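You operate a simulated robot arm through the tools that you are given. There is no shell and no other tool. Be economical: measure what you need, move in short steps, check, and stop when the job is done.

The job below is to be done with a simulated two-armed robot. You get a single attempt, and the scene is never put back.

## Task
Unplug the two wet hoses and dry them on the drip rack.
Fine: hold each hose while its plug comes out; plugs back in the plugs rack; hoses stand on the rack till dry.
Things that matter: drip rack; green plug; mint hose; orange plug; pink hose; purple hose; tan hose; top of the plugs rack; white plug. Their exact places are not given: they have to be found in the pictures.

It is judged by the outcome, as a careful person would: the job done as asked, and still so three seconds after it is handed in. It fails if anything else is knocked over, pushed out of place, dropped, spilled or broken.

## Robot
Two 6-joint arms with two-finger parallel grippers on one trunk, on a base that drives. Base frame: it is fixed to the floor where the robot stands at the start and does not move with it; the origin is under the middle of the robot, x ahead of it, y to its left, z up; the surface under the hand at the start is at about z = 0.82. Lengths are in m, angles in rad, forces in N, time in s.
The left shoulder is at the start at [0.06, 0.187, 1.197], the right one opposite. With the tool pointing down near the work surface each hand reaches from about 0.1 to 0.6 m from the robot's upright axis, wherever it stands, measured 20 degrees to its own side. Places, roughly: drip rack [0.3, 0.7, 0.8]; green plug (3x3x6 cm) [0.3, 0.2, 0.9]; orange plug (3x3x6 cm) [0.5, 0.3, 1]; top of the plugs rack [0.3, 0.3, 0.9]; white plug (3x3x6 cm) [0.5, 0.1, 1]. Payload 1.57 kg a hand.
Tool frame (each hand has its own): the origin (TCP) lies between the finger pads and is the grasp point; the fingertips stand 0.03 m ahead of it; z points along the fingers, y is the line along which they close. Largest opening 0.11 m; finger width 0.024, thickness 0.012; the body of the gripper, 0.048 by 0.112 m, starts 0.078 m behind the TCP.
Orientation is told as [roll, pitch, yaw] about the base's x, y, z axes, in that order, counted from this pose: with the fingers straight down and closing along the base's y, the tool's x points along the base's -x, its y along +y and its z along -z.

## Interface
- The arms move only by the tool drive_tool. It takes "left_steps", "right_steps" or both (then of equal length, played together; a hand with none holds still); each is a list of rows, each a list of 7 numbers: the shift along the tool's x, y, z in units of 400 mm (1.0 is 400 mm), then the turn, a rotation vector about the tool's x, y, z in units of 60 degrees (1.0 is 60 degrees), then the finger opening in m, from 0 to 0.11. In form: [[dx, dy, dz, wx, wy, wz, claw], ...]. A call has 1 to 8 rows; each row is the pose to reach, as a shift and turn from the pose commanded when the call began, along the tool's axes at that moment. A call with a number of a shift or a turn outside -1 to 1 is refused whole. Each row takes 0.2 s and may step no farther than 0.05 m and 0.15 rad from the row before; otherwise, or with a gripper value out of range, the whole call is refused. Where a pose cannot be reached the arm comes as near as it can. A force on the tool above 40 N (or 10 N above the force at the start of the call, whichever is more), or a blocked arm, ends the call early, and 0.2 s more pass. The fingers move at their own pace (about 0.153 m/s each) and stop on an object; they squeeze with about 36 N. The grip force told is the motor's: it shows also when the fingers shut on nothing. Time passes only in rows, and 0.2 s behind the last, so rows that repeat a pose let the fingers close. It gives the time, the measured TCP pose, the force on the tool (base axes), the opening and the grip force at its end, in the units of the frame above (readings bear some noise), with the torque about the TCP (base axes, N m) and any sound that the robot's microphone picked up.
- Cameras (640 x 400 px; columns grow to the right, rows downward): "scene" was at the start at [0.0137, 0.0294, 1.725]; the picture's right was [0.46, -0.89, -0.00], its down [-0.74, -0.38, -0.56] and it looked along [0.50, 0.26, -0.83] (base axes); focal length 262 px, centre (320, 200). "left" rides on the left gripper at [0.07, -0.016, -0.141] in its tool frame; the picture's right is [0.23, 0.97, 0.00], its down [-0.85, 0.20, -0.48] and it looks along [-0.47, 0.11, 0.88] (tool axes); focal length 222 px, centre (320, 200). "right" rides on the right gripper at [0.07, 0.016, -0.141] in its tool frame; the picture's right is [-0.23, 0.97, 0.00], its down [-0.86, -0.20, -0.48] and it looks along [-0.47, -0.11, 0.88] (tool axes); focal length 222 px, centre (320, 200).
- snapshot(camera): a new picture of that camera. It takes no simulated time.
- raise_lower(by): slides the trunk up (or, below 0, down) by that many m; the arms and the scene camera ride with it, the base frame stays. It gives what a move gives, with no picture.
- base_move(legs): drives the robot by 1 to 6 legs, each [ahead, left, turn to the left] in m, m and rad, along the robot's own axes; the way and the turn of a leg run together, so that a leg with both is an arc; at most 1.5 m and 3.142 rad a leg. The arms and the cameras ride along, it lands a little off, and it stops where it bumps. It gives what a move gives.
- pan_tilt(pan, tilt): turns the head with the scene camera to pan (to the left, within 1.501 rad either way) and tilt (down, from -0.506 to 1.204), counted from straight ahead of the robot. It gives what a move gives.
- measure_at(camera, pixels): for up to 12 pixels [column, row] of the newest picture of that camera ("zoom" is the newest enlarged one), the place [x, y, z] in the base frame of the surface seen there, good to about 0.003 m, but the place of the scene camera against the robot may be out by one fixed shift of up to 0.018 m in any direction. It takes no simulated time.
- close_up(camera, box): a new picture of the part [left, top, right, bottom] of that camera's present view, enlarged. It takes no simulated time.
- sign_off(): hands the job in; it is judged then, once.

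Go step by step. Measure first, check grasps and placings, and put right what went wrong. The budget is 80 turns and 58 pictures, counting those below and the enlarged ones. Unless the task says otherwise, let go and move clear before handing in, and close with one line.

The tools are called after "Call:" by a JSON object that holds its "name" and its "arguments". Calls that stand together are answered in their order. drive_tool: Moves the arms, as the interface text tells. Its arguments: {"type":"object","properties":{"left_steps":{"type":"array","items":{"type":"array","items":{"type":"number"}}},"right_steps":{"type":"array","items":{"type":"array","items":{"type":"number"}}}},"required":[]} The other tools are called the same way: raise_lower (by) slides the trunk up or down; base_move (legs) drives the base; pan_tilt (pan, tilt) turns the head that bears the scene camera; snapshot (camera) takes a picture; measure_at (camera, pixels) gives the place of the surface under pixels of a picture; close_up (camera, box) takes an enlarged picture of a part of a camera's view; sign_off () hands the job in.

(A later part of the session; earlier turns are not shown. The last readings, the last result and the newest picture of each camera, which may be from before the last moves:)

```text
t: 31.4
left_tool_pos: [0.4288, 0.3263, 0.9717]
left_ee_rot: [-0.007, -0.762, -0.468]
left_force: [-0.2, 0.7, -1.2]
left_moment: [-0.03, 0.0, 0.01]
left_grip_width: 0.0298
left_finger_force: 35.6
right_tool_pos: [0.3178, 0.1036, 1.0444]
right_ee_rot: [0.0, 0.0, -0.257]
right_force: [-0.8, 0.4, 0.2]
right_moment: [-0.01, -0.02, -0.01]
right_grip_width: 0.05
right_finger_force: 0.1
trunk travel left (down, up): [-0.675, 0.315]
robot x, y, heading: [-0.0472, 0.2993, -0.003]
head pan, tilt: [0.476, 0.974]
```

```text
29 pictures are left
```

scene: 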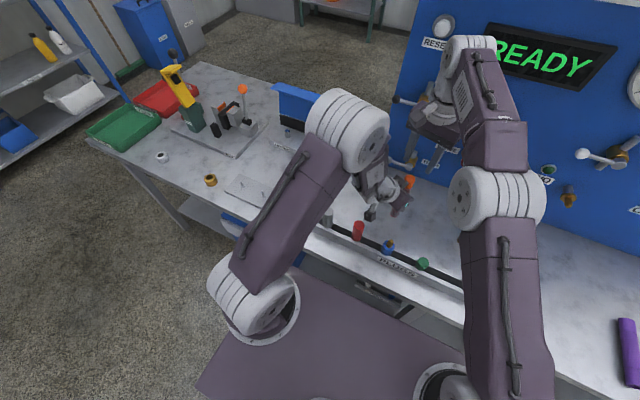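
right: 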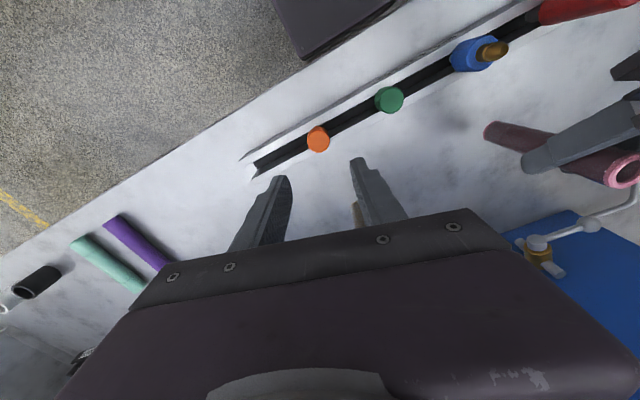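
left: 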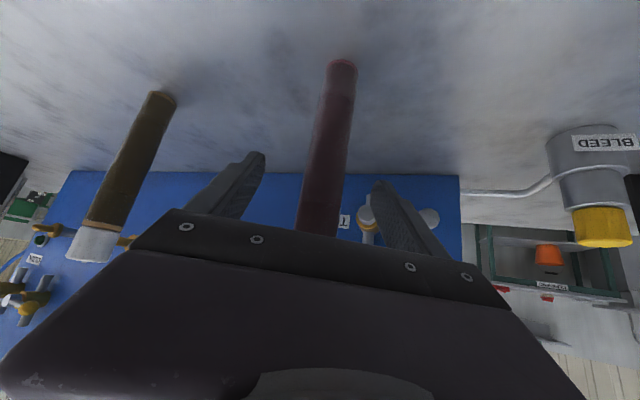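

The orange plug is seated in the groove next to the green one. Now I'll lift the held hose clear and raise the right hand before driving to the drip rack.

Call:
{"name": "drive_tool", "arguments": {"left_steps": [[-0.065, 0, -0.068, 0, 0, 0, 0], [-0.13, 0, -0.136, 0, 0, 0, 0], [-0.195, 0, -0.203, 0, 0, 0, 0], [-0.259, 0, -0.271, 0, 0, 0, 0]], "right_steps": [[0, 0, -0.07, 0, 0, 0, 0.05], [0, 0, -0.14, 0, 0, 0, 0.05], [0, 0, -0.21, 0, 0, 0, 0.05], [0, 0, -0.28, 0, 0, 0, 0.05]]}}

Call:
{"name": "base_move", "arguments": {"legs": [[-0.15, 0, 0], [0, 0.5, 0]]}}

Call:
{"name": "snapshot", "arguments": {"camera": "left"}}

Call:
{"name": "snapshot", "arguments": {"camera": "scene"}}

```text
t: 32.4
left_tool_pos: [0.4289, 0.3235, 1.1236]
left_ee_rot: [-0.034, -0.772, -0.425]
left_force: [0.8, 2.0, -1.9]
left_moment: [-0.08, -0.1, -0.09]
left_grip_width: 0.0296
left_finger_force: 36.4
left hand out of reach, approached as far as the arm can: row 3
right_tool_pos: [0.3171, 0.0995, 1.1559]
right_ee_rot: [0.001, -0.001, -0.257]
right_force: [-1.0, 0.2, 0.1]
right_moment: [-0.02, -0.01, 0.01]
right_grip_width: 0.0503
right_finger_force: 0.0
trunk travel left (down, up): [-0.675, 0.315]
robot x, y, heading: [-0.0482, 0.299, -0.002]
head pan, tilt: [0.476, 0.974]
```

```text
t: 36.3
left_tool_pos: [0.2823, 0.8146, 1.1228]
left_ee_rot: [-0.002, -0.761, -0.473]
left_force: [-0.7, 0.0, -0.7]
left_moment: [-0.03, 0.01, 0.03]
left_grip_width: 0.0293
left_finger_force: 35.8
right_tool_pos: [0.1677, 0.5899, 1.154]
right_ee_rot: [0.001, 0.001, -0.267]
right_force: [-1.1, 0.3, -0.2]
right_moment: [0.0, -0.01, -0.02]
right_grip_width: 0.0502
right_finger_force: 0.0
trunk travel left (down, up): [-0.675, 0.315]
robot x, y, heading: [-0.1982, 0.7916, -0.008]
head pan, tilt: [0.476, 0.974]
```

```text
28 pictures are left
```

left: 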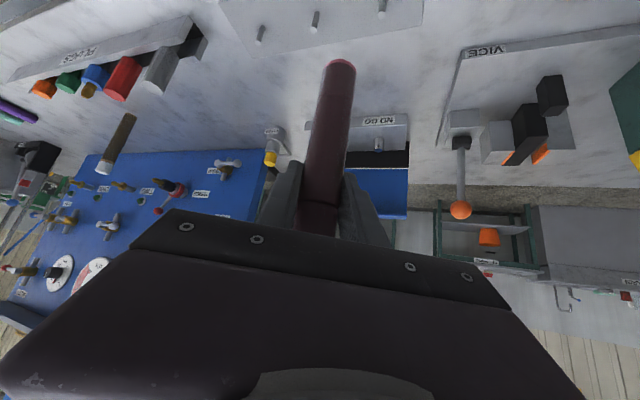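

```text
27 pictures are left
```

scene: 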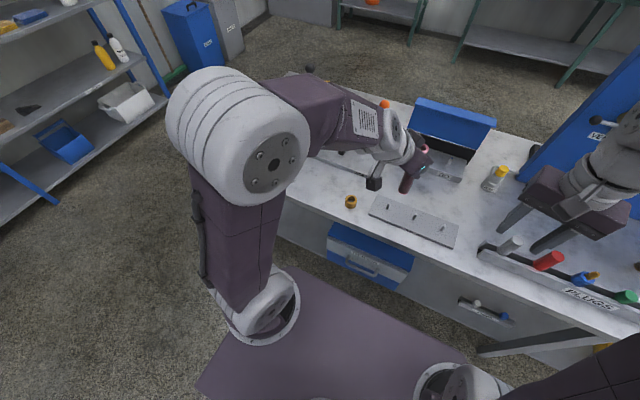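

The robot is at the rack, with the hose held and pegs visible at left-cam (262,35), (315,20) and (382,8). I'll measure pegs and hose.

Call:
{"name": "measure_at", "arguments": {"camera": "left", "pixels": [[262, 30], [260, 40], [316, 14], [314, 26], [383, 4], [381, 11], [328, 150], [334, 110], [340, 75], [325, 67], [353, 67], [318, 190]]}}

```text
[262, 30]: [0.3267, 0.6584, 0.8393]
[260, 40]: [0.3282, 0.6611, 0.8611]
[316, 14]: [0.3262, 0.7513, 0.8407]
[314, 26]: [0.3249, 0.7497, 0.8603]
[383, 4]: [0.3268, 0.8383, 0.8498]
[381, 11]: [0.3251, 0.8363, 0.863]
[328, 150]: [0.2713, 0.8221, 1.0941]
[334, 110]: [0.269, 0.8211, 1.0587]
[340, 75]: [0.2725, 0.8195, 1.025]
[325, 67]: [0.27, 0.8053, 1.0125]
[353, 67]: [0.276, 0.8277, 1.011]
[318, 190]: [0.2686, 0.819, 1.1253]
```

The hose axis is within 1 mm of the TCP and its bottom is 0.113 m below. I'll move over the far peg at (0.330, 0.836) and lower until the bottom is about 2 cm above the peg, then check.

Call:
{"name": "drive_tool", "arguments": {"left_steps": [[-0.0285, 0.05, 0.027, 0, 0, 0, 0], [-0.057, 0.101, 0.0545, 0, 0, 0, 0], [0.015, 0.101, 0.13, 0, 0, 0, 0], [0.087, 0.101, 0.205, 0, 0, 0, 0], [0.1585, 0.101, 0.2805, 0, 0, 0, 0], [0.1585, 0.101, 0.2805, 0, 0, 0, 0]]}}

Call:
{"name": "snapshot", "arguments": {"camera": "left"}}

Call:
{"name": "close_up", "arguments": {"camera": "scene", "box": [330, 130, 490, 250]}}

```text
t: 37.7
left_tool_pos: [0.3298, 0.8362, 0.9953]
left_ee_rot: [-0.002, -0.762, -0.473]
left_force: [-0.5, 0.5, -0.9]
left_moment: [-0.01, 0.02, -0.02]
left_grip_width: 0.0295
left_finger_force: 36.1
right_tool_pos: [0.1676, 0.5919, 1.1545]
right_ee_rot: [0.002, -0.001, -0.268]
right_force: [0.3, 0.4, -0.1]
right_moment: [0.02, -0.01, -0.05]
right_grip_width: 0.0502
right_finger_force: 0.0
trunk travel left (down, up): [-0.675, 0.315]
robot x, y, heading: [-0.1985, 0.7926, -0.009]
head pan, tilt: [0.476, 0.974]
```

```text
26 pictures are left
```

left: 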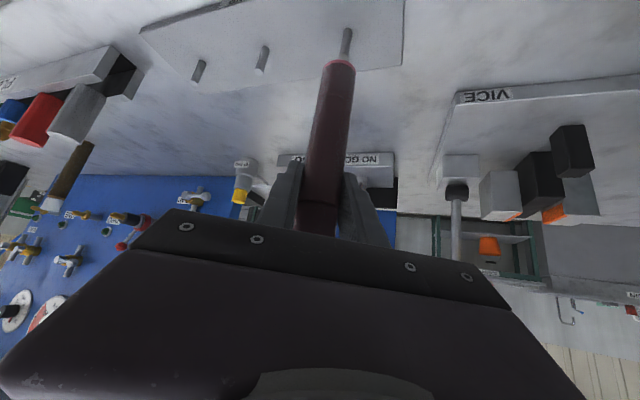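

```text
3.33 times, centred on (410, 190) of scene
```

zoom: 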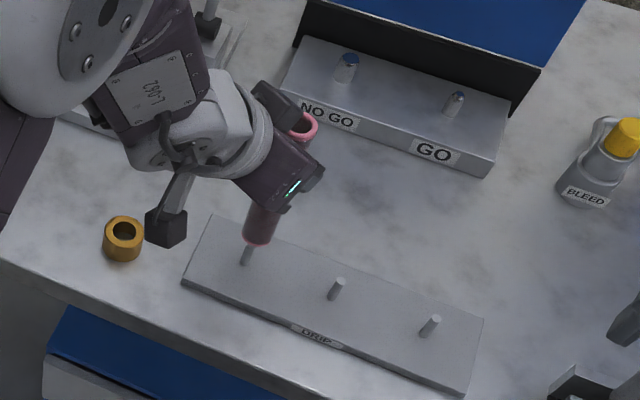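

The rack is labelled DRIP and the hose is just above its far peg. I'll verify the alignment numerically before lowering.

Call:
{"name": "measure_at", "arguments": {"camera": "left", "pixels": [[339, 70], [336, 90], [330, 140], [325, 66], [353, 66], [346, 38], [345, 48], [343, 54]]}}

```text
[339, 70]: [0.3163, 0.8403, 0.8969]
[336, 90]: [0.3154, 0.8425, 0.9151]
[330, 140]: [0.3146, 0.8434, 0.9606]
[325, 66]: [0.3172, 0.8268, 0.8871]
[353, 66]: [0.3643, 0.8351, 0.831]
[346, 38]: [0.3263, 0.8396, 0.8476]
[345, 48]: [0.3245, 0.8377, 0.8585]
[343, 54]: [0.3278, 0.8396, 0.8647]
```

They align within 2 mm. I'll lower 5.2 cm gently onto the plate.

Call:
{"name": "drive_tool", "arguments": {"left_steps": [[0.017, 0, 0.018, 0, 0, 0, 0], [0.0345, 0, 0.0362, 0, 0, 0, 0], [0.052, 0, 0.0543, 0, 0, 0, 0], [0.069, 0, 0.0724, 0, 0, 0, 0], [0.079, 0, 0.083, 0, 0, 0, 0], [0.086, 0, 0.0905, 0, 0, 0, 0], [0.09, 0, 0.0941, 0, 0, 0, 0]]}}

Call:
{"name": "snapshot", "arguments": {"camera": "left"}}

```text
t: 39.3
left_tool_pos: [0.3292, 0.8381, 0.9449]
left_ee_rot: [-0.001, -0.767, -0.475]
left_force: [-0.5, 1.1, 8.4]
left_moment: [0.12, 0.09, -0.04]
left_grip_width: 0.0296
left_finger_force: 35.9
right_tool_pos: [0.1674, 0.5907, 1.1556]
right_ee_rot: [0.001, 0.002, -0.268]
right_force: [0.3, 0.2, 0.6]
right_moment: [0.03, 0.0, -0.01]
right_grip_width: 0.0502
right_finger_force: 0.0
trunk travel left (down, up): [-0.675, 0.315]
robot x, y, heading: [-0.1966, 0.791, -0.007]
head pan, tilt: [0.476, 0.974]
```

```text
24 pictures are left
```

left: 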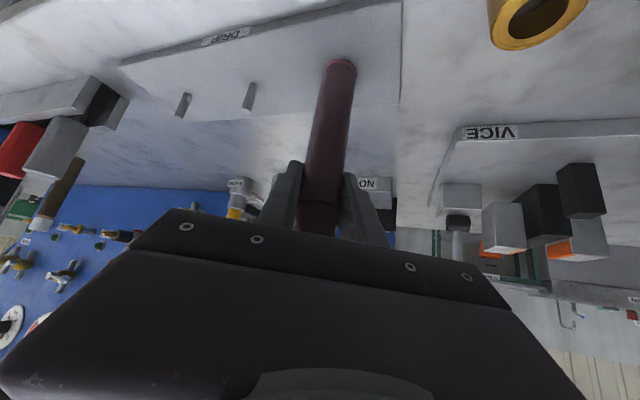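

It rests on the plate (8.4 N up, TCP z 0.945 as predicted) with the peg inside. I'll open and retract along the tool axis.

Call:
{"name": "drive_tool", "arguments": {"left_steps": [[-0.003, 0, -0.0035, 0, 0, 0, 0.035], [-0.003, 0, -0.0035, 0, 0, 0, 0.08], [-0.003, 0, -0.0035, 0, 0, 0, 0.1], [0, 0, -0.1, 0, 0, 0, 0.1], [0, 0, -0.2, 0, 0, 0, 0.1], [0, 0, -0.3, 0, 0, 0, 0.1], [0, 0, -0.4, 0, 0, 0, 0.1], [-0.1, 0, -0.46, 0, 0, 0, 0.11]]}}

Call:
{"name": "close_up", "arguments": {"camera": "scene", "box": [330, 130, 490, 250]}}

```text
t: 41.1
left_tool_pos: [0.2428, 0.8815, 1.1066]
left_ee_rot: [0.001, -0.765, -0.471]
left_force: [0.4, 1.0, -0.2]
left_moment: [0.0, 0.03, -0.01]
left_grip_width: 0.11
left_finger_force: 0.0
right_tool_pos: [0.1679, 0.5916, 1.1544]
right_ee_rot: [0.002, 0.0, -0.267]
right_force: [-0.4, -0.7, 0.4]
right_moment: [0.0, 0.03, -0.02]
right_grip_width: 0.0498
right_finger_force: 0.1
trunk travel left (down, up): [-0.675, 0.315]
robot x, y, heading: [-0.1996, 0.7923, -0.008]
head pan, tilt: [0.476, 0.974]
```

```text
3.33 times, centred on (410, 190) of scene
```

zoom: 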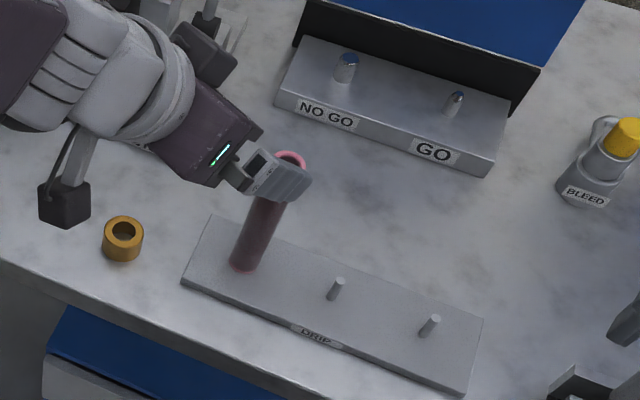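

The pink hose stands open on its peg. I'll raise the left hand and drive back for the white-plugged hose, stopping at the same offset as before.

Call:
{"name": "drive_tool", "arguments": {"left_steps": [[-0.069, 0, -0.072, 0, 0, 0, 0.11], [-0.138, 0, -0.145, 0, 0, 0, 0.11], [-0.207, 0, -0.217, 0, 0, 0, 0.11], [-0.207, 0, -0.217, 0, 0, 0, 0.11]]}}

Call:
{"name": "base_move", "arguments": {"legs": [[0, -0.71, 0], [0.15, 0, 0]]}}

Call:
{"name": "snapshot", "arguments": {"camera": "left"}}

```text
t: 42.1
left_tool_pos: [0.2397, 0.8836, 1.2276]
left_ee_rot: [-0.002, -0.764, -0.471]
left_force: [-0.6, -0.4, 0.6]
left_moment: [-0.02, 0.02, 0.04]
left_grip_width: 0.1099
left_finger_force: 0.1
right_tool_pos: [0.1682, 0.5912, 1.1551]
right_ee_rot: [0.003, -0.001, -0.268]
right_force: [-0.4, 0.0, -0.1]
right_moment: [0.0, 0.02, 0.04]
right_grip_width: 0.0499
right_finger_force: 0.0
trunk travel left (down, up): [-0.675, 0.315]
robot x, y, heading: [-0.1973, 0.7911, -0.008]
head pan, tilt: [0.476, 0.974]
```

```text
t: 47.0
left_tool_pos: [0.3833, 0.1656, 1.2264]
left_ee_rot: [0.0, -0.764, -0.476]
left_force: [0.6, 1.4, 0.0]
left_moment: [-0.03, 0.01, 0.04]
left_grip_width: 0.1098
left_finger_force: 0.1
right_tool_pos: [0.3109, -0.1265, 1.156]
right_ee_rot: [0.003, -0.003, -0.27]
right_force: [-0.3, 0.6, 0.2]
right_moment: [-0.01, -0.04, -0.01]
right_grip_width: 0.0501
right_finger_force: 0.1
trunk travel left (down, up): [-0.675, 0.315]
robot x, y, heading: [-0.0533, 0.0761, -0.011]
head pan, tilt: [0.476, 0.974]
```

```text
22 pictures are left
```

left: 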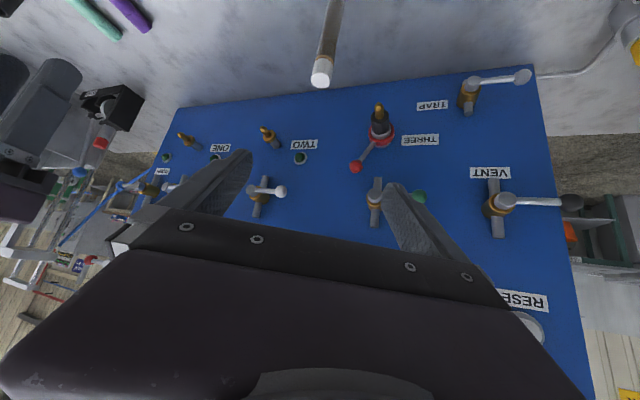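

The white cap shows at left-cam (322,72). I'll move the left hand to the same 12 cm pre-grasp for this hose.

Call:
{"name": "drive_tool", "arguments": {"left_steps": [[0.06, -0.007, 0.084, 0, 0, 0, 0.11], [0.12, -0.014, 0.168, 0, 0, 0, 0.11], [0.18, -0.021, 0.253, 0, 0, 0, 0.11], [0.24, -0.028, 0.337, 0, 0, 0, 0.11], [0.3005, -0.035, 0.421, 0, 0, 0, 0.11], [0.3005, -0.035, 0.421, 0, 0, 0, 0.11]]}}

Call:
{"name": "snapshot", "arguments": {"camera": "left"}}

```text
t: 48.4
left_tool_pos: [0.4038, 0.1396, 1.0218]
left_ee_rot: [-0.001, -0.763, -0.476]
left_force: [0.1, -0.3, 0.6]
left_moment: [0.0, -0.02, -0.02]
left_grip_width: 0.1102
left_finger_force: 0.0
right_tool_pos: [0.311, -0.1271, 1.1543]
right_ee_rot: [0.001, -0.001, -0.269]
right_force: [0.1, -0.1, 0.3]
right_moment: [0.05, 0.0, -0.01]
right_grip_width: 0.0501
right_finger_force: 0.0
trunk travel left (down, up): [-0.675, 0.315]
robot x, y, heading: [-0.0563, 0.0753, -0.012]
head pan, tilt: [0.476, 0.974]
```

```text
21 pictures are left
```

left: 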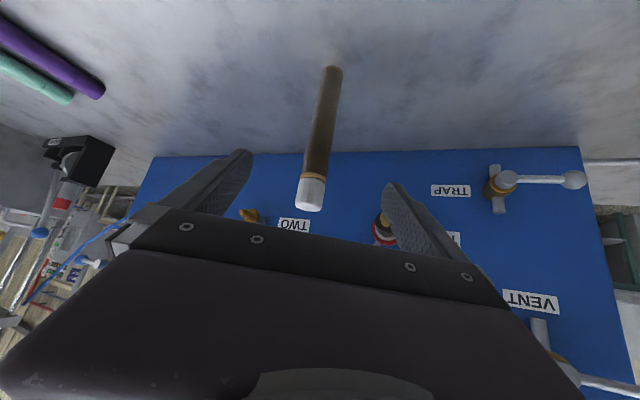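

Call:
{"name": "measure_at", "arguments": {"camera": "left", "pixels": [[312, 190], [319, 140], [325, 105], [330, 72], [314, 165], [311, 206]]}}

```text
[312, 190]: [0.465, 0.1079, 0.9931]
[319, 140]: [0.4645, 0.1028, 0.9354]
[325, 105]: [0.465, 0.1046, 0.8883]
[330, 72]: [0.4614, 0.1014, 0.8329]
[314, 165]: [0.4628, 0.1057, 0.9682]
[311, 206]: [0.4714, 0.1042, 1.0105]
```

The hose axis is at (0.477, 0.099), so I'll advance 12 cm with a 2 mm side correction, then close.

Call:
{"name": "drive_tool", "arguments": {"left_steps": [[-0.0005, -0.0055, 0.076, 0, 0, 0, 0.11], [-0.001, -0.0055, 0.152, 0, 0, 0, 0.11], [-0.0015, -0.0055, 0.228, 0, 0, 0, 0.11], [-0.002, -0.0055, 0.303, 0, 0, 0, 0.1], [-0.002, -0.0055, 0.303, 0, 0, 0, 0.05], [-0.002, -0.0055, 0.303, 0, 0, 0, 0.035], [-0.002, -0.0055, 0.303, 0, 0, 0, 0], [-0.002, -0.0055, 0.303, 0, 0, 0, 0]]}}

Call:
{"name": "snapshot", "arguments": {"camera": "left"}}

```text
t: 50.2
left_tool_pos: [0.4783, 0.0963, 0.9345]
left_ee_rot: [0.0, -0.766, -0.478]
left_force: [0.4, 1.4, 3.2]
left_moment: [0.21, -0.03, 0.02]
left_grip_width: 0.0293
left_finger_force: 35.6
right_tool_pos: [0.3122, -0.1266, 1.1547]
right_ee_rot: [0.001, 0.001, -0.269]
right_force: [0.4, 0.3, -0.3]
right_moment: [0.01, 0.01, -0.02]
right_grip_width: 0.0503
right_finger_force: 0.1
trunk travel left (down, up): [-0.675, 0.315]
robot x, y, heading: [-0.0502, 0.0715, -0.009]
head pan, tilt: [0.476, 0.974]
```

```text
20 pictures are left
```

left: 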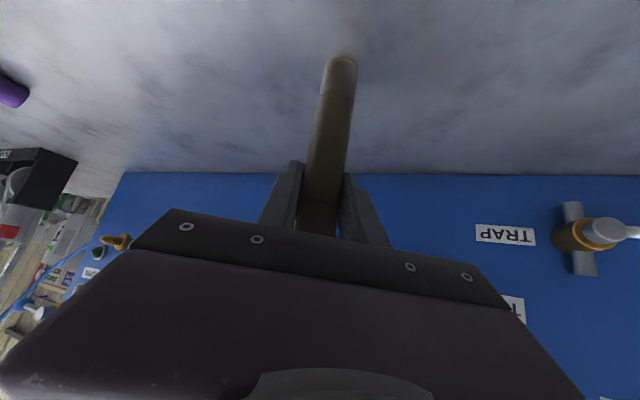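

Held firmly. As before, I'll lift the hose 4 cm and bring it 5 cm nearer while the right hand comes over the cap.

Call:
{"name": "drive_tool", "arguments": {"left_steps": [[0.004, -0.019, -0.05, 0, 0, 0, 0], [0.008, -0.038, -0.1, 0, 0, 0, 0], [0.011, -0.057, -0.149, 0, 0, 0, 0], [0.011, -0.057, -0.149, 0, 0, 0, 0], [0.011, -0.057, -0.149, 0, 0, 0, 0], [0.011, -0.057, -0.149, 0, 0, 0, 0], [0.011, -0.057, -0.149, 0, 0, 0, 0]], "right_steps": [[-0.02, 0.1, 0, 0, 0, 0, 0.05], [-0.043, 0.206, 0, 0, 0, 0, 0.05], [-0.064, 0.309, 0, 0, 0, 0, 0.05], [-0.085, 0.412, 0, 0, 0, 0, 0.05], [-0.107, 0.515, 0.05, 0, 0, 0, 0.05], [-0.128, 0.618, 0.1, 0, 0, 0, 0.05], [-0.128, 0.618, 0.1, 0, 0, 0, 0.05]]}}

Call:
{"name": "snapshot", "arguments": {"camera": "right"}}

```text
t: 51.8
left_tool_pos: [0.4268, 0.0968, 0.9738]
left_ee_rot: [-0.003, -0.765, -0.484]
left_force: [-0.5, 1.0, -0.2]
left_moment: [-0.02, 0.01, -0.02]
left_grip_width: 0.0295
left_finger_force: 35.8
right_tool_pos: [0.4268, 0.0991, 1.1155]
right_ee_rot: [0.003, -0.003, -0.268]
right_force: [-0.5, 0.0, -0.3]
right_moment: [0.02, -0.01, 0.02]
right_grip_width: 0.0497
right_finger_force: 0.0
trunk travel left (down, up): [-0.675, 0.315]
robot x, y, heading: [-0.0524, 0.0753, -0.008]
head pan, tilt: [0.476, 0.974]
```

```text
19 pictures are left
```

right: 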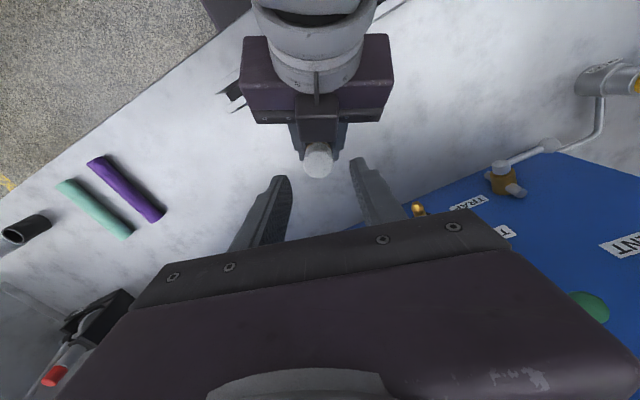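

Call:
{"name": "measure_at", "arguments": {"camera": "right", "pixels": [[318, 155], [318, 164], [318, 172], [308, 164], [329, 164], [313, 150]]}}

```text
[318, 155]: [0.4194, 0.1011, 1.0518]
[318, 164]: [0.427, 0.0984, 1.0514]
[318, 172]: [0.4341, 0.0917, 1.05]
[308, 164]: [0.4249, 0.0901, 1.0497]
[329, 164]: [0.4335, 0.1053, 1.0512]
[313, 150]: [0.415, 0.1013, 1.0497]
```

The cap is centred at (0.4275, 0.0975, 1.051), 2 mm off the right TCP. I'll descend to z≈1.053 and close.

Call:
{"name": "drive_tool", "arguments": {"right_steps": [[0, -0.007, 0.05, 0, 0, 0, 0.05], [0, -0.007, 0.1, 0, 0, 0, 0.05], [0, -0.007, 0.156, 0, 0, 0, 0.05], [0, -0.007, 0.156, 0, 0, 0, 0.05], [0, -0.007, 0.156, 0, 0, 0, 0.035], [0, -0.007, 0.156, 0, 0, 0, 0], [0, -0.007, 0.156, 0, 0, 0, 0]]}}

Call:
{"name": "snapshot", "arguments": {"camera": "right"}}

```text
t: 53.4
left_tool_pos: [0.4279, 0.097, 0.9738]
left_ee_rot: [-0.004, -0.765, -0.482]
left_force: [-3.0, -9.8, 0.5]
left_moment: [0.46, -0.14, 0.03]
left_grip_width: 0.0291
left_finger_force: 36.4
right_tool_pos: [0.4272, 0.0962, 1.0541]
right_ee_rot: [0.003, -0.001, -0.268]
right_force: [3.9, 9.7, -1.4]
right_moment: [0.3, -0.12, 0.0]
right_grip_width: 0.0276
right_finger_force: 35.6
trunk travel left (down, up): [-0.675, 0.315]
robot x, y, heading: [-0.0528, 0.0771, -0.012]
head pan, tilt: [0.476, 0.974]
```

```text
18 pictures are left
```

right: 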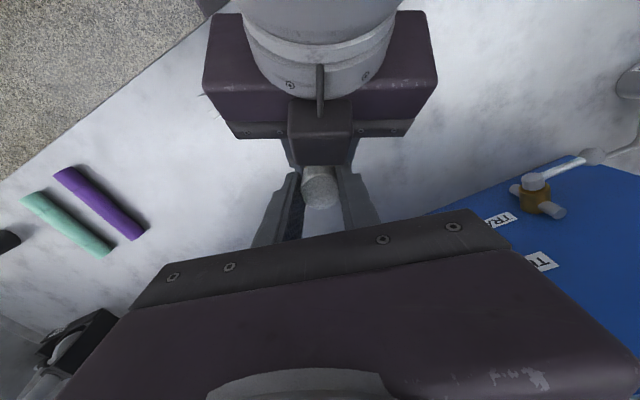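

Gripped, with about 10 N toward +y. I'll ease +1.5 mm in y and pull up.

Call:
{"name": "drive_tool", "arguments": {"right_steps": [[0, 0.004, 0, 0, 0, 0, 0], [0, 0.004, -0.01, 0, 0, 0, 0], [0, 0.004, -0.025, 0, 0, 0, 0], [0, 0.004, -0.05, 0, 0, 0, 0], [0, 0.004, -0.1, 0, 0, 0, 0], [0, 0.004, -0.15, 0, 0, 0, 0], [0, 0.004, -0.2, 0, 0, 0, 0], [0, 0.004, -0.25, 0, 0, 0, 0]]}}

Call:
{"name": "snapshot", "arguments": {"camera": "right"}}

```text
t: 55.2
left_tool_pos: [0.4274, 0.0961, 0.9734]
left_ee_rot: [-0.004, -0.762, -0.48]
left_force: [0.2, 0.6, -0.6]
left_moment: [0.0, -0.01, -0.05]
left_grip_width: 0.0294
left_finger_force: 36.0
right_tool_pos: [0.4253, 0.0982, 1.1525]
right_ee_rot: [0.001, 0.001, -0.27]
right_force: [-0.8, 0.2, -1.1]
right_moment: [0.04, 0.01, -0.02]
right_grip_width: 0.0273
right_finger_force: 35.8
trunk travel left (down, up): [-0.675, 0.315]
robot x, y, heading: [-0.0549, 0.0733, -0.018]
head pan, tilt: [0.476, 0.974]
```

```text
17 pictures are left
```

right: 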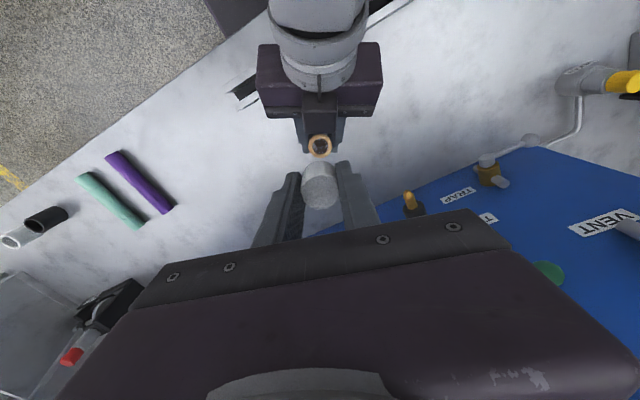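

The white plug is out and the tan hose's open end shows at (320,146). The left hand crowds the free groove spot, so I'll move the right hand aside first, then lift and shift the left hand with the hose.

Call:
{"name": "drive_tool", "arguments": {"right_steps": [[-0.027, -0.096, 0, 0, 0, 0, 0], [-0.053, -0.193, 0, 0, 0, 0, 0], [-0.08, -0.289, 0, 0, 0, 0, 0], [-0.08, -0.289, 0, 0, 0, 0, 0], [-0.08, -0.289, 0, 0, 0, 0, 0], [-0.08, -0.289, 0, 0, 0, 0, 0], [-0.08, -0.289, 0, 0, 0, 0, 0], [-0.08, -0.289, 0, 0, 0, 0, 0]], "left_steps": [[0, 0, 0, 0, 0, 0, 0], [0, 0, 0, 0, 0, 0, 0], [0, 0, 0, 0, 0, 0, 0], [-0.015, 0.08, -0.076, 0, 0, 0, 0], [-0.03, 0.16, -0.152, 0, 0, 0, 0], [-0.044, 0.239, -0.227, 0, 0, 0, 0], [-0.059, 0.319, -0.303, 0, 0, 0, 0], [-0.074, 0.399, -0.379, 0, 0, 0, 0]]}}

```text
t: 57.0
left_tool_pos: [0.4276, 0.2786, 1.1054]
left_ee_rot: [-0.004, -0.766, -0.474]
left_force: [-0.8, -0.2, -0.5]
left_moment: [0.01, 0.01, 0.0]
left_grip_width: 0.0293
left_finger_force: 35.9
right_tool_pos: [0.4253, -0.02, 1.1538]
right_ee_rot: [0.0, -0.002, -0.267]
right_force: [0.5, 0.9, -0.4]
right_moment: [-0.01, 0.03, -0.05]
right_grip_width: 0.0274
right_finger_force: 36.4
trunk travel left (down, up): [-0.675, 0.315]
robot x, y, heading: [-0.0533, 0.0768, -0.01]
head pan, tilt: [0.476, 0.974]
```

Both hands reached. Now I'll bring the white plug over the groove at y≈0.035.

Call:
{"name": "drive_tool", "arguments": {"right_steps": [[0.075, 0.015, 0.05, 0, 0, 0, 0], [0.15, 0.03, 0.1, 0, 0, 0, 0], [0.225, 0.045, 0.155, 0, 0, 0, 0], [0.299, 0.06, 0.21, 0, 0, 0, 0], [0.299, 0.06, 0.21, 0, 0, 0, 0]]}}

Call:
{"name": "snapshot", "arguments": {"camera": "right"}}

```text
t: 58.2
left_tool_pos: [0.4285, 0.2768, 1.1044]
left_ee_rot: [-0.002, -0.762, -0.477]
left_force: [-0.2, -0.3, -0.6]
left_moment: [0.01, 0.0, 0.0]
left_grip_width: 0.0293
left_finger_force: 35.9
right_tool_pos: [0.3206, 0.0337, 1.0685]
right_ee_rot: [0.003, 0.0, -0.268]
right_force: [1.0, -0.5, -1.1]
right_moment: [0.0, -0.01, 0.03]
right_grip_width: 0.0273
right_finger_force: 36.3
trunk travel left (down, up): [-0.675, 0.315]
robot x, y, heading: [-0.0536, 0.0738, -0.01]
head pan, tilt: [0.476, 0.974]
```

```text
16 pictures are left
```

right: 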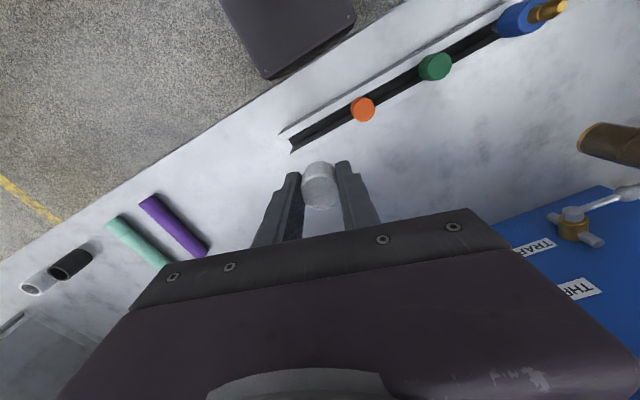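

Call:
{"name": "close_up", "arguments": {"camera": "right", "box": [260, 80, 400, 220]}}

Call:
{"name": "measure_at", "arguments": {"camera": "right", "pixels": [[320, 178], [320, 190], [320, 205], [305, 190], [336, 190], [363, 112], [300, 134], [304, 141], [307, 147]]}}

```text
2.86 times, centred on (330, 150) of right
```

zoom: 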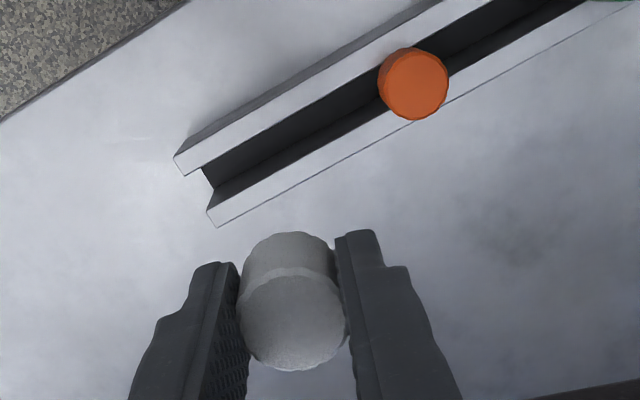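

```text
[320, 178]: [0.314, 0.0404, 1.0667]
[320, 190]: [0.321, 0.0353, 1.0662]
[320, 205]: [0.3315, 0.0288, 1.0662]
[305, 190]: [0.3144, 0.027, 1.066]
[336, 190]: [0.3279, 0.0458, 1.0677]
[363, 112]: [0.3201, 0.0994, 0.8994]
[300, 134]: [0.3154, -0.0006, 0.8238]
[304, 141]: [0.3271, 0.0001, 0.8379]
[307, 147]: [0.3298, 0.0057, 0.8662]
```

The cap centre is at (0.322, 0.035), so I need −4.5 mm in x to match the groove centre. Lowering now.

Call:
{"name": "drive_tool", "arguments": {"right_steps": [[0.011, -0.003, 0.1, 0, 0, 0, 0], [0.011, -0.003, 0.2, 0, 0, 0, 0], [0.011, -0.003, 0.28, 0, 0, 0, 0], [0.011, -0.003, 0.33, 0, 0, 0, 0], [0.011, -0.003, 0.36, 0, 0, 0, 0], [0.011, -0.003, 0.385, 0, 0, 0, 0], [0.011, -0.003, 0.405, 0, 0, 0, 0], [0.011, -0.003, 0.413, 0, 0, 0, 0]]}}

Call:
{"name": "snapshot", "arguments": {"camera": "right"}}

```text
t: 60.0
left_tool_pos: [0.4269, 0.277, 1.1043]
left_ee_rot: [-0.003, -0.764, -0.478]
left_force: [-0.2, -0.6, -0.1]
left_moment: [0.02, 0.0, 0.01]
left_grip_width: 0.0294
left_finger_force: 35.7
right_tool_pos: [0.3133, 0.0307, 0.9026]
right_ee_rot: [0.003, 0.0, -0.269]
right_force: [-0.3, 0.3, -0.3]
right_moment: [0.03, 0.03, -0.01]
right_grip_width: 0.0275
right_finger_force: 36.5
trunk travel left (down, up): [-0.675, 0.315]
robot x, y, heading: [-0.0541, 0.0768, -0.007]
head pan, tilt: [0.476, 0.974]
```

```text
14 pictures are left
```

right: 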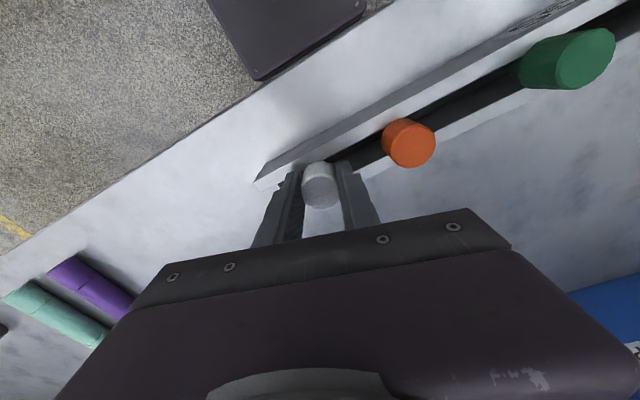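

No contact force, and the stem is below the wall tops, so it sits inside the groove. I'll lower 2 mm more, open and lift.

Call:
{"name": "drive_tool", "arguments": {"right_steps": [[0, 0, 0.004, 0, 0, 0, 0], [0, 0, 0.006, 0, 0, 0, 0], [0, 0, 0.006, 0, 0, 0, 0.04], [0, 0, 0.006, 0, 0, 0, 0.045], [0, 0, -0.05, 0, 0, 0, 0.045], [0, 0, -0.15, 0, 0, 0, 0.045], [0, 0, -0.25, 0, 0, 0, 0.05], [0, 0, -0.35, 0, 0, 0, 0.05]]}}

Call:
{"name": "snapshot", "arguments": {"camera": "right"}}

```text
t: 61.8
left_tool_pos: [0.4268, 0.2777, 1.105]
left_ee_rot: [-0.002, -0.764, -0.478]
left_force: [0.2, -0.6, 0.3]
left_moment: [-0.02, -0.01, -0.02]
left_grip_width: 0.0293
left_finger_force: 36.2
right_tool_pos: [0.3128, 0.0317, 1.0439]
right_ee_rot: [0.001, 0.001, -0.269]
right_force: [-0.9, 0.0, 0.0]
right_moment: [0.01, -0.02, 0.01]
right_grip_width: 0.0502
right_finger_force: 0.0
trunk travel left (down, up): [-0.675, 0.315]
robot x, y, heading: [-0.054, 0.0725, -0.015]
head pan, tilt: [0.476, 0.974]
```

```text
13 pictures are left
```

right: 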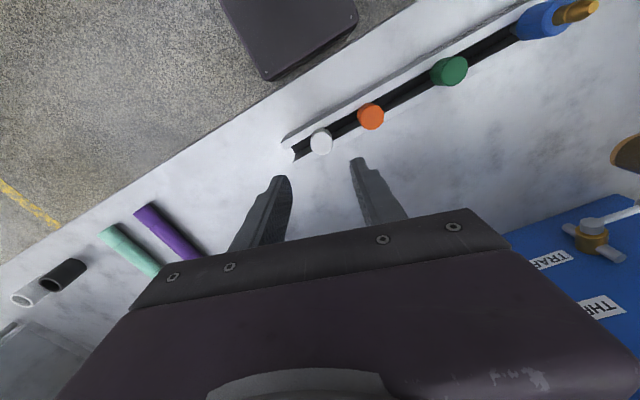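

The white plug is seated beside the orange one. I'll raise both hands and drive so that the tan hose arrives at the peg at (0.330, 0.659).

Call:
{"name": "drive_tool", "arguments": {"left_steps": [[-0.052, 0, -0.054, 0, 0, 0, 0], [-0.1035, 0, -0.1086, 0, 0, 0, 0], [-0.1035, 0, -0.1086, 0, 0, 0, 0]], "right_steps": [[0, 0, -0.1, 0, 0, 0, 0.05], [0, 0, -0.2, 0, 0, 0, 0.05], [0, 0, -0.27, 0, 0, 0, 0.05]]}}

Call:
{"name": "base_move", "arguments": {"legs": [[-0.15, 0, 0], [0, 0.38, 0]]}}

Call:
{"name": "snapshot", "arguments": {"camera": "left"}}

```text
t: 62.6
left_tool_pos: [0.4292, 0.2767, 1.162]
left_ee_rot: [-0.002, -0.763, -0.474]
left_force: [0.3, -0.1, -1.3]
left_moment: [0.0, 0.02, 0.01]
left_grip_width: 0.0292
left_finger_force: 36.3
right_tool_pos: [0.3136, 0.03, 1.1502]
right_ee_rot: [0.001, 0.001, -0.269]
right_force: [-0.5, -0.4, -1.2]
right_moment: [0.01, 0.01, 0.0]
right_grip_width: 0.0499
right_finger_force: 0.0
trunk travel left (down, up): [-0.675, 0.315]
robot x, y, heading: [-0.0506, 0.0737, -0.011]
head pan, tilt: [0.476, 0.974]
```

```text
t: 66.0
left_tool_pos: [0.2833, 0.6659, 1.1634]
left_ee_rot: [-0.002, -0.764, -0.473]
left_force: [0.4, -0.6, -0.5]
left_moment: [0.01, -0.01, -0.01]
left_grip_width: 0.0292
left_finger_force: 36.0
right_tool_pos: [0.1687, 0.4196, 1.1492]
right_ee_rot: [0.003, 0.0, -0.263]
right_force: [-0.3, 0.2, 0.3]
right_moment: [0.01, -0.03, 0.01]
right_grip_width: 0.0501
right_finger_force: 0.1
trunk travel left (down, up): [-0.675, 0.315]
robot x, y, heading: [-0.1946, 0.4668, -0.002]
head pan, tilt: [0.476, 0.974]
```

```text
12 pictures are left
```

left: 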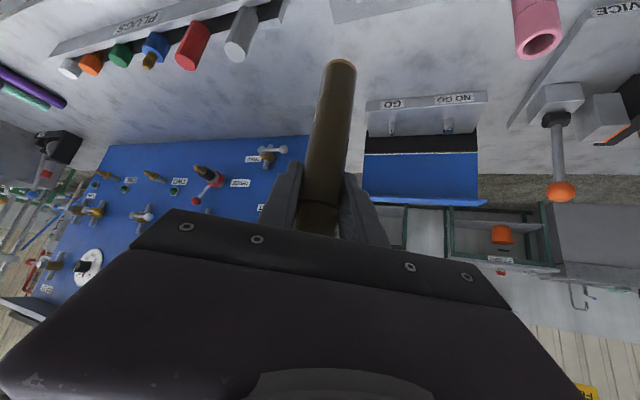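

Arrived with 5 cm to go. I'll move over the near peg and lower until the hose bottom is 2 cm above it.

Call:
{"name": "drive_tool", "arguments": {"left_steps": [[-0.04, 0.019, 0.0385, 0, 0, 0, 0], [-0.0805, 0.0375, 0.077, 0, 0, 0, 0], [-0.009, 0.0375, 0.1515, 0, 0, 0, 0], [0.062, 0.0375, 0.226, 0, 0, 0, 0], [0.1335, 0.0375, 0.3, 0, 0, 0, 0], [0.205, 0.0375, 0.375, 0, 0, 0, 0], [0.205, 0.0375, 0.375, 0, 0, 0, 0]]}}

Call:
{"name": "snapshot", "arguments": {"camera": "left"}}

```text
t: 67.6
left_tool_pos: [0.3284, 0.6588, 0.9977]
left_ee_rot: [-0.003, -0.762, -0.47]
left_force: [0.5, -0.3, -0.8]
left_moment: [0.03, 0.0, -0.02]
left_grip_width: 0.0291
left_finger_force: 35.8
right_tool_pos: [0.1678, 0.4179, 1.1504]
right_ee_rot: [0.001, -0.001, -0.265]
right_force: [0.0, 0.2, -0.7]
right_moment: [0.01, -0.03, 0.0]
right_grip_width: 0.05
right_finger_force: 0.1
trunk travel left (down, up): [-0.675, 0.315]
robot x, y, heading: [-0.1985, 0.4608, -0.002]
head pan, tilt: [0.476, 0.974]
```

```text
11 pictures are left
```

left: 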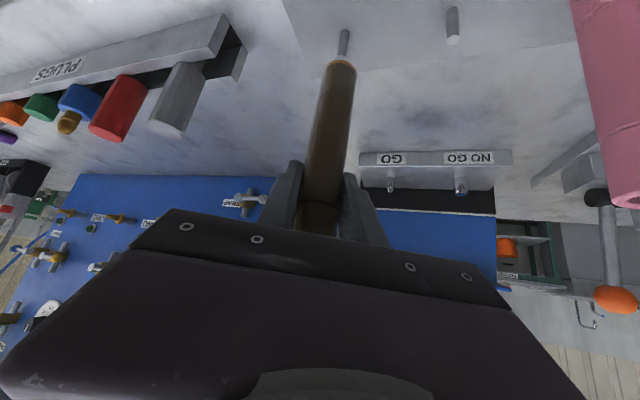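

Call:
{"name": "measure_at", "arguments": {"camera": "left", "pixels": [[339, 70], [336, 90], [330, 140], [325, 67], [344, 38], [343, 48], [342, 55], [610, 110]]}}

```text
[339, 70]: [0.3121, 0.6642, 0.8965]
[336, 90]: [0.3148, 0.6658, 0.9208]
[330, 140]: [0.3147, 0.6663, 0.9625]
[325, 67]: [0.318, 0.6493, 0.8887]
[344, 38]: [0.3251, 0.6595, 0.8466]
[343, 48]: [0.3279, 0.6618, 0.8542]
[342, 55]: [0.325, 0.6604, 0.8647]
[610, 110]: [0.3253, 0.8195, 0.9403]
```

Aligned within 3 mm. I'll add +3 mm in x and lower onto the plate.

Call:
{"name": "drive_tool", "arguments": {"left_steps": [[-0.005, 0.0035, 0.0045, 0, 0, 0, 0], [0.0125, 0.0035, 0.0225, 0, 0, 0, 0], [0.03, 0.0035, 0.041, 0, 0, 0, 0], [0.047, 0.0035, 0.059, 0, 0, 0, 0], [0.064, 0.0035, 0.077, 0, 0, 0, 0], [0.075, 0.0035, 0.088, 0, 0, 0, 0], [0.083, 0.0035, 0.0965, 0, 0, 0, 0], [0.087, 0.0035, 0.1005, 0, 0, 0, 0]]}}

Call:
{"name": "snapshot", "arguments": {"camera": "left"}}

```text
t: 69.4
left_tool_pos: [0.3325, 0.6605, 0.945]
left_ee_rot: [-0.003, -0.764, -0.47]
left_force: [-0.3, 0.3, -1.2]
left_moment: [0.0, 0.0, 0.01]
left_grip_width: 0.0292
left_finger_force: 36.1
right_tool_pos: [0.1691, 0.4197, 1.1496]
right_ee_rot: [0.001, 0.0, -0.263]
right_force: [0.3, 0.3, 0.3]
right_moment: [-0.01, -0.03, 0.02]
right_grip_width: 0.0499
right_finger_force: 0.1
trunk travel left (down, up): [-0.675, 0.315]
robot x, y, heading: [-0.2003, 0.4626, -0.002]
head pan, tilt: [0.476, 0.974]
```

```text
10 pictures are left
```

left: 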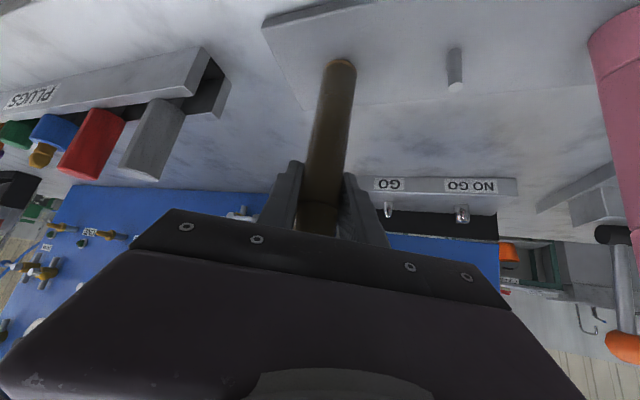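

The peg is inside but there is no contact yet, so I'll lower millimetre by millimetre.

Call:
{"name": "drive_tool", "arguments": {"left_steps": [[0.0017, 0, 0.0018, 0, 0, 0, 0], [0.0035, 0, 0.0036, 0, 0, 0, 0], [0.0035, 0, 0.0036, 0, 0, 0, 0]]}}

```text
t: 70.2
left_tool_pos: [0.3322, 0.6604, 0.9453]
left_ee_rot: [-0.001, -0.767, -0.472]
left_force: [2.2, 2.4, 14.3]
left_moment: [0.13, -0.17, 0.02]
left_grip_width: 0.0295
left_finger_force: 35.9
right_tool_pos: [0.1688, 0.4192, 1.1513]
right_ee_rot: [0.002, 0.0, -0.264]
right_force: [0.1, -0.8, 0.2]
right_moment: [0.0, 0.05, 0.02]
right_grip_width: 0.0498
right_finger_force: 0.1
trunk travel left (down, up): [-0.675, 0.315]
robot x, y, heading: [-0.1963, 0.4632, -0.003]
head pan, tilt: [0.476, 0.974]
```

It is resting on the plate (14 N up). I'll ease 1 mm, open and retract along the tool axis.

Call:
{"name": "drive_tool", "arguments": {"left_steps": [[-0.002, 0, -0.002, 0, 0, 0, 0.035], [-0.002, 0, -0.002, 0, 0, 0, 0.08], [-0.002, 0, -0.002, 0, 0, 0, 0.1], [0, 0, -0.1, 0, 0, 0, 0.1], [0, 0, -0.2, 0, 0, 0, 0.1], [0, 0, -0.3, 0, 0, 0, 0.1], [0, 0, -0.4, 0, 0, 0, 0.1], [-0.1, 0, -0.46, 0, 0, 0, 0.1]]}}

Call:
{"name": "snapshot", "arguments": {"camera": "left"}}

Call:
{"name": "pan_tilt", "arguments": {"pan": 0.3, "tilt": 0.9}}

Call:
{"name": "snapshot", "arguments": {"camera": "scene"}}

```text
t: 72.0
left_tool_pos: [0.2431, 0.7035, 1.1029]
left_ee_rot: [0.001, -0.763, -0.471]
left_force: [-0.2, -0.6, 0.7]
left_moment: [0.05, 0.01, -0.02]
left_grip_width: 0.1
left_finger_force: 0.0
right_tool_pos: [0.1693, 0.4191, 1.149]
right_ee_rot: [0.002, -0.001, -0.263]
right_force: [0.1, 0.6, 0.0]
right_moment: [0.03, 0.0, 0.02]
right_grip_width: 0.05
right_finger_force: 0.1
trunk travel left (down, up): [-0.675, 0.315]
robot x, y, heading: [-0.1976, 0.4632, -0.004]
head pan, tilt: [0.476, 0.974]
```

```text
9 pictures are left
```

left: 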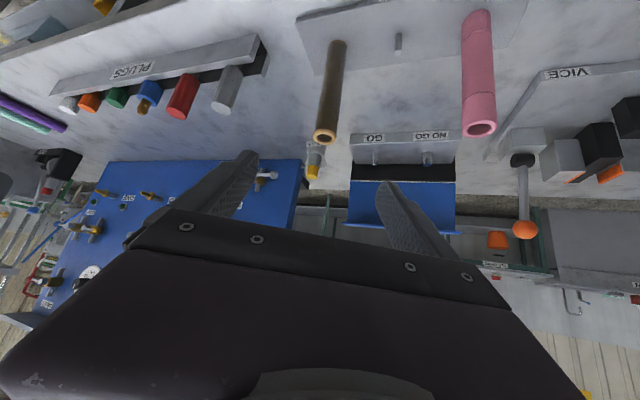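

```text
t: 72.7
left_tool_pos: [0.2431, 0.7059, 1.1028]
left_ee_rot: [-0.001, -0.763, -0.47]
left_force: [-0.3, 0.0, 0.2]
left_moment: [-0.02, -0.03, -0.02]
left_grip_width: 0.1001
left_finger_force: 0.0
right_tool_pos: [0.1697, 0.4207, 1.1498]
right_ee_rot: [-0.001, 0.0, -0.264]
right_force: [1.4, -0.1, 0.0]
right_moment: [-0.02, 0.0, 0.0]
right_grip_width: 0.0501
right_finger_force: 0.0
trunk travel left (down, up): [-0.675, 0.315]
robot x, y, heading: [-0.1959, 0.4621, -0.004]
head pan, tilt: [0.3, 0.901]
```

```text
8 pictures are left
```

scene: 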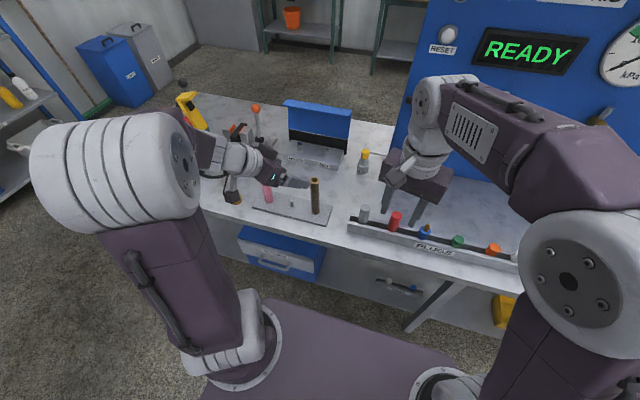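

Both hoses stand on the pegs. The pink one at (478,70) has already turned light, so it's dry, while the tan one is still dark and wet. I'll retract with the trunk going up, which is clear of everything, and let time pass until it dries.

Call:
{"name": "raise_lower", "arguments": {"by": 0.3}}

Call:
{"name": "base_move", "arguments": {"legs": [[-0.15, 0, 0]]}}

Call:
{"name": "raise_lower", "arguments": {"by": -0.25}}

Call:
{"name": "raise_lower", "arguments": {"by": 0.25}}

Call:
{"name": "raise_lower", "arguments": {"by": -0.25}}

Call:
{"name": "raise_lower", "arguments": {"by": 0.25}}

Call:
{"name": "snapshot", "arguments": {"camera": "left"}}

```text
t: 75.7
left_tool_pos: [0.241, 0.7041, 1.4027]
left_ee_rot: [-0.001, -0.763, -0.47]
left_force: [-0.1, -0.2, -0.4]
left_moment: [-0.03, 0.02, 0.0]
left_grip_width: 0.1001
left_finger_force: 0.1
right_tool_pos: [0.1692, 0.4194, 1.45]
right_ee_rot: [0.002, 0.001, -0.264]
right_force: [1.0, 0.5, 0.2]
right_moment: [0.01, -0.05, 0.01]
right_grip_width: 0.0501
right_finger_force: 0.1
trunk travel left (down, up): [-0.975, 0.015]
robot x, y, heading: [-0.1959, 0.4613, -0.006]
head pan, tilt: [0.3, 0.901]
```

```text
t: 77.1
left_tool_pos: [0.0971, 0.7044, 1.4018]
left_ee_rot: [-0.003, -0.761, -0.47]
left_force: [-0.4, -0.2, -0.8]
left_moment: [0.02, 0.03, -0.03]
left_grip_width: 0.0998
left_finger_force: 0.0
right_tool_pos: [0.023, 0.4185, 1.4488]
right_ee_rot: [0.0, 0.003, -0.266]
right_force: [0.5, -0.4, -0.6]
right_moment: [-0.01, 0.02, -0.03]
right_grip_width: 0.0501
right_finger_force: 0.1
trunk travel left (down, up): [-0.975, 0.015]
robot x, y, heading: [-0.3469, 0.4604, -0.008]
head pan, tilt: [0.3, 0.901]
```

```text
t: 79.6
left_tool_pos: [0.0915, 0.7052, 1.1537]
left_ee_rot: [-0.002, -0.763, -0.474]
left_force: [0.2, 0.2, 0.3]
left_moment: [-0.03, 0.01, 0.0]
left_grip_width: 0.1002
left_finger_force: 0.1
right_tool_pos: [0.0167, 0.4193, 1.2013]
right_ee_rot: [0.0, 0.0, -0.264]
right_force: [0.3, -0.7, 0.7]
right_moment: [-0.03, -0.03, -0.03]
right_grip_width: 0.0501
right_finger_force: 0.1
trunk travel left (down, up): [-0.725, 0.265]
robot x, y, heading: [-0.3503, 0.4597, -0.007]
head pan, tilt: [0.3, 0.901]
```

```text
t: 82.2
left_tool_pos: [0.0929, 0.705, 1.4027]
left_ee_rot: [0.0, -0.764, -0.472]
left_force: [0.0, 0.2, -0.2]
left_moment: [0.02, 0.0, 0.01]
left_grip_width: 0.1
left_finger_force: 0.1
right_tool_pos: [0.018, 0.4193, 1.4507]
right_ee_rot: [0.0, -0.001, -0.266]
right_force: [0.5, 0.2, 0.1]
right_moment: [0.02, 0.04, 0.02]
right_grip_width: 0.0502
right_finger_force: 0.1
trunk travel left (down, up): [-0.975, 0.015]
robot x, y, heading: [-0.3502, 0.4623, -0.007]
head pan, tilt: [0.3, 0.901]
```

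```text
t: 84.8
left_tool_pos: [0.0921, 0.7049, 1.1528]
left_ee_rot: [-0.003, -0.764, -0.473]
left_force: [-0.2, -0.5, 1.1]
left_moment: [0.03, -0.02, 0.02]
left_grip_width: 0.1
left_finger_force: 0.0
right_tool_pos: [0.0171, 0.4198, 1.2006]
right_ee_rot: [0.0, 0.0, -0.264]
right_force: [0.4, 0.2, 0.2]
right_moment: [0.03, 0.01, 0.02]
right_grip_width: 0.0502
right_finger_force: 0.0
trunk travel left (down, up): [-0.725, 0.265]
robot x, y, heading: [-0.3512, 0.462, -0.011]
head pan, tilt: [0.3, 0.901]
```

```text
t: 87.4
left_tool_pos: [0.0924, 0.7049, 1.4035]
left_ee_rot: [-0.002, -0.762, -0.472]
left_force: [-0.1, 0.0, -0.1]
left_moment: [-0.01, 0.03, 0.01]
left_grip_width: 0.0998
left_finger_force: 0.0
right_tool_pos: [0.0177, 0.4187, 1.449]
right_ee_rot: [-0.001, 0.001, -0.264]
right_force: [0.3, -0.3, 0.1]
right_moment: [-0.02, 0.03, 0.04]
right_grip_width: 0.0501
right_finger_force: 0.0
trunk travel left (down, up): [-0.975, 0.015]
robot x, y, heading: [-0.3475, 0.4621, -0.004]
head pan, tilt: [0.3, 0.901]
```

```text
7 pictures are left
```

left: 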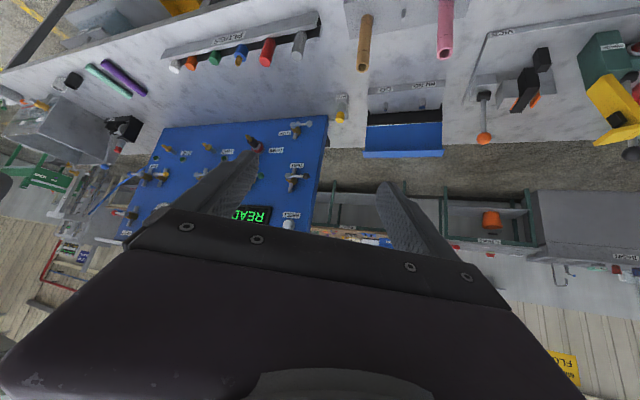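

The tan hose at (364,45) has turned light as well. I'll wait a few seconds more and check both hoses and the plugs close up.

Call:
{"name": "raise_lower", "arguments": {"by": -0.25}}

Call:
{"name": "raise_lower", "arguments": {"by": 0.25}}

Call:
{"name": "close_up", "arguments": {"camera": "left", "box": [330, 0, 480, 90]}}

Call:
{"name": "close_up", "arguments": {"camera": "left", "box": [70, 0, 330, 140]}}

```text
t: 90.0
left_tool_pos: [0.092, 0.7046, 1.1539]
left_ee_rot: [-0.001, -0.763, -0.474]
left_force: [0.5, 0.9, -0.2]
left_moment: [-0.02, 0.02, -0.02]
left_grip_width: 0.0998
left_finger_force: 0.1
right_tool_pos: [0.0179, 0.4185, 1.1998]
right_ee_rot: [0.0, 0.0, -0.266]
right_force: [-0.5, 0.0, 0.0]
right_moment: [0.0, 0.01, -0.02]
right_grip_width: 0.0502
right_finger_force: 0.1
trunk travel left (down, up): [-0.725, 0.265]
robot x, y, heading: [-0.352, 0.4634, -0.005]
head pan, tilt: [0.3, 0.901]
```

```text
t: 92.5
left_tool_pos: [0.0922, 0.704, 1.4036]
left_ee_rot: [-0.001, -0.763, -0.474]
left_force: [-0.5, 0.6, 0.1]
left_moment: [0.01, -0.01, -0.01]
left_grip_width: 0.1
left_finger_force: 0.1
right_tool_pos: [0.0167, 0.4198, 1.4493]
right_ee_rot: [-0.001, 0.0, -0.264]
right_force: [0.9, -0.1, 0.3]
right_moment: [0.03, -0.01, -0.01]
right_grip_width: 0.0502
right_finger_force: 0.0
trunk travel left (down, up): [-0.975, 0.015]
robot x, y, heading: [-0.3488, 0.4627, -0.012]
head pan, tilt: [0.3, 0.901]
```

```text
4.27 times, centred on (405, 45) of left
```

zoom: 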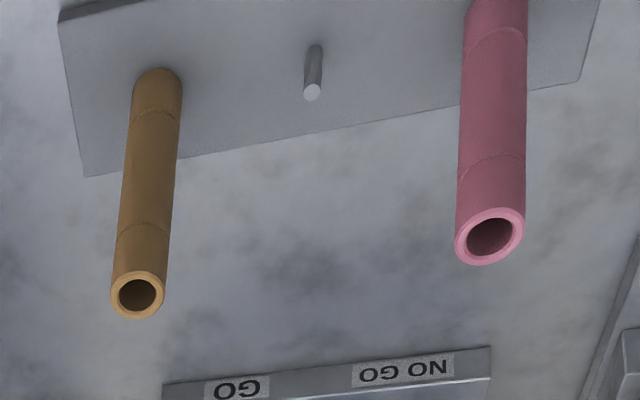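

```text
2.46 times, centred on (200, 70) of left
```

zoom: 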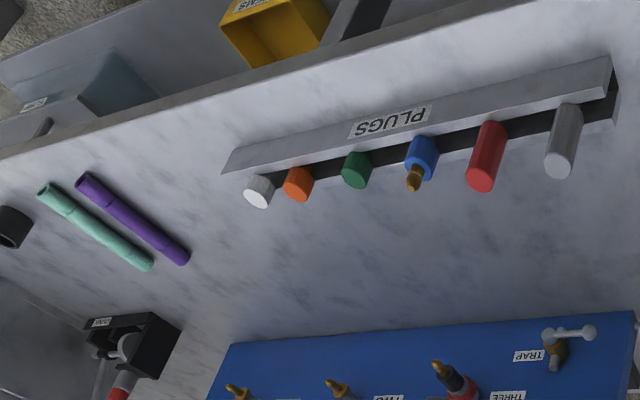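

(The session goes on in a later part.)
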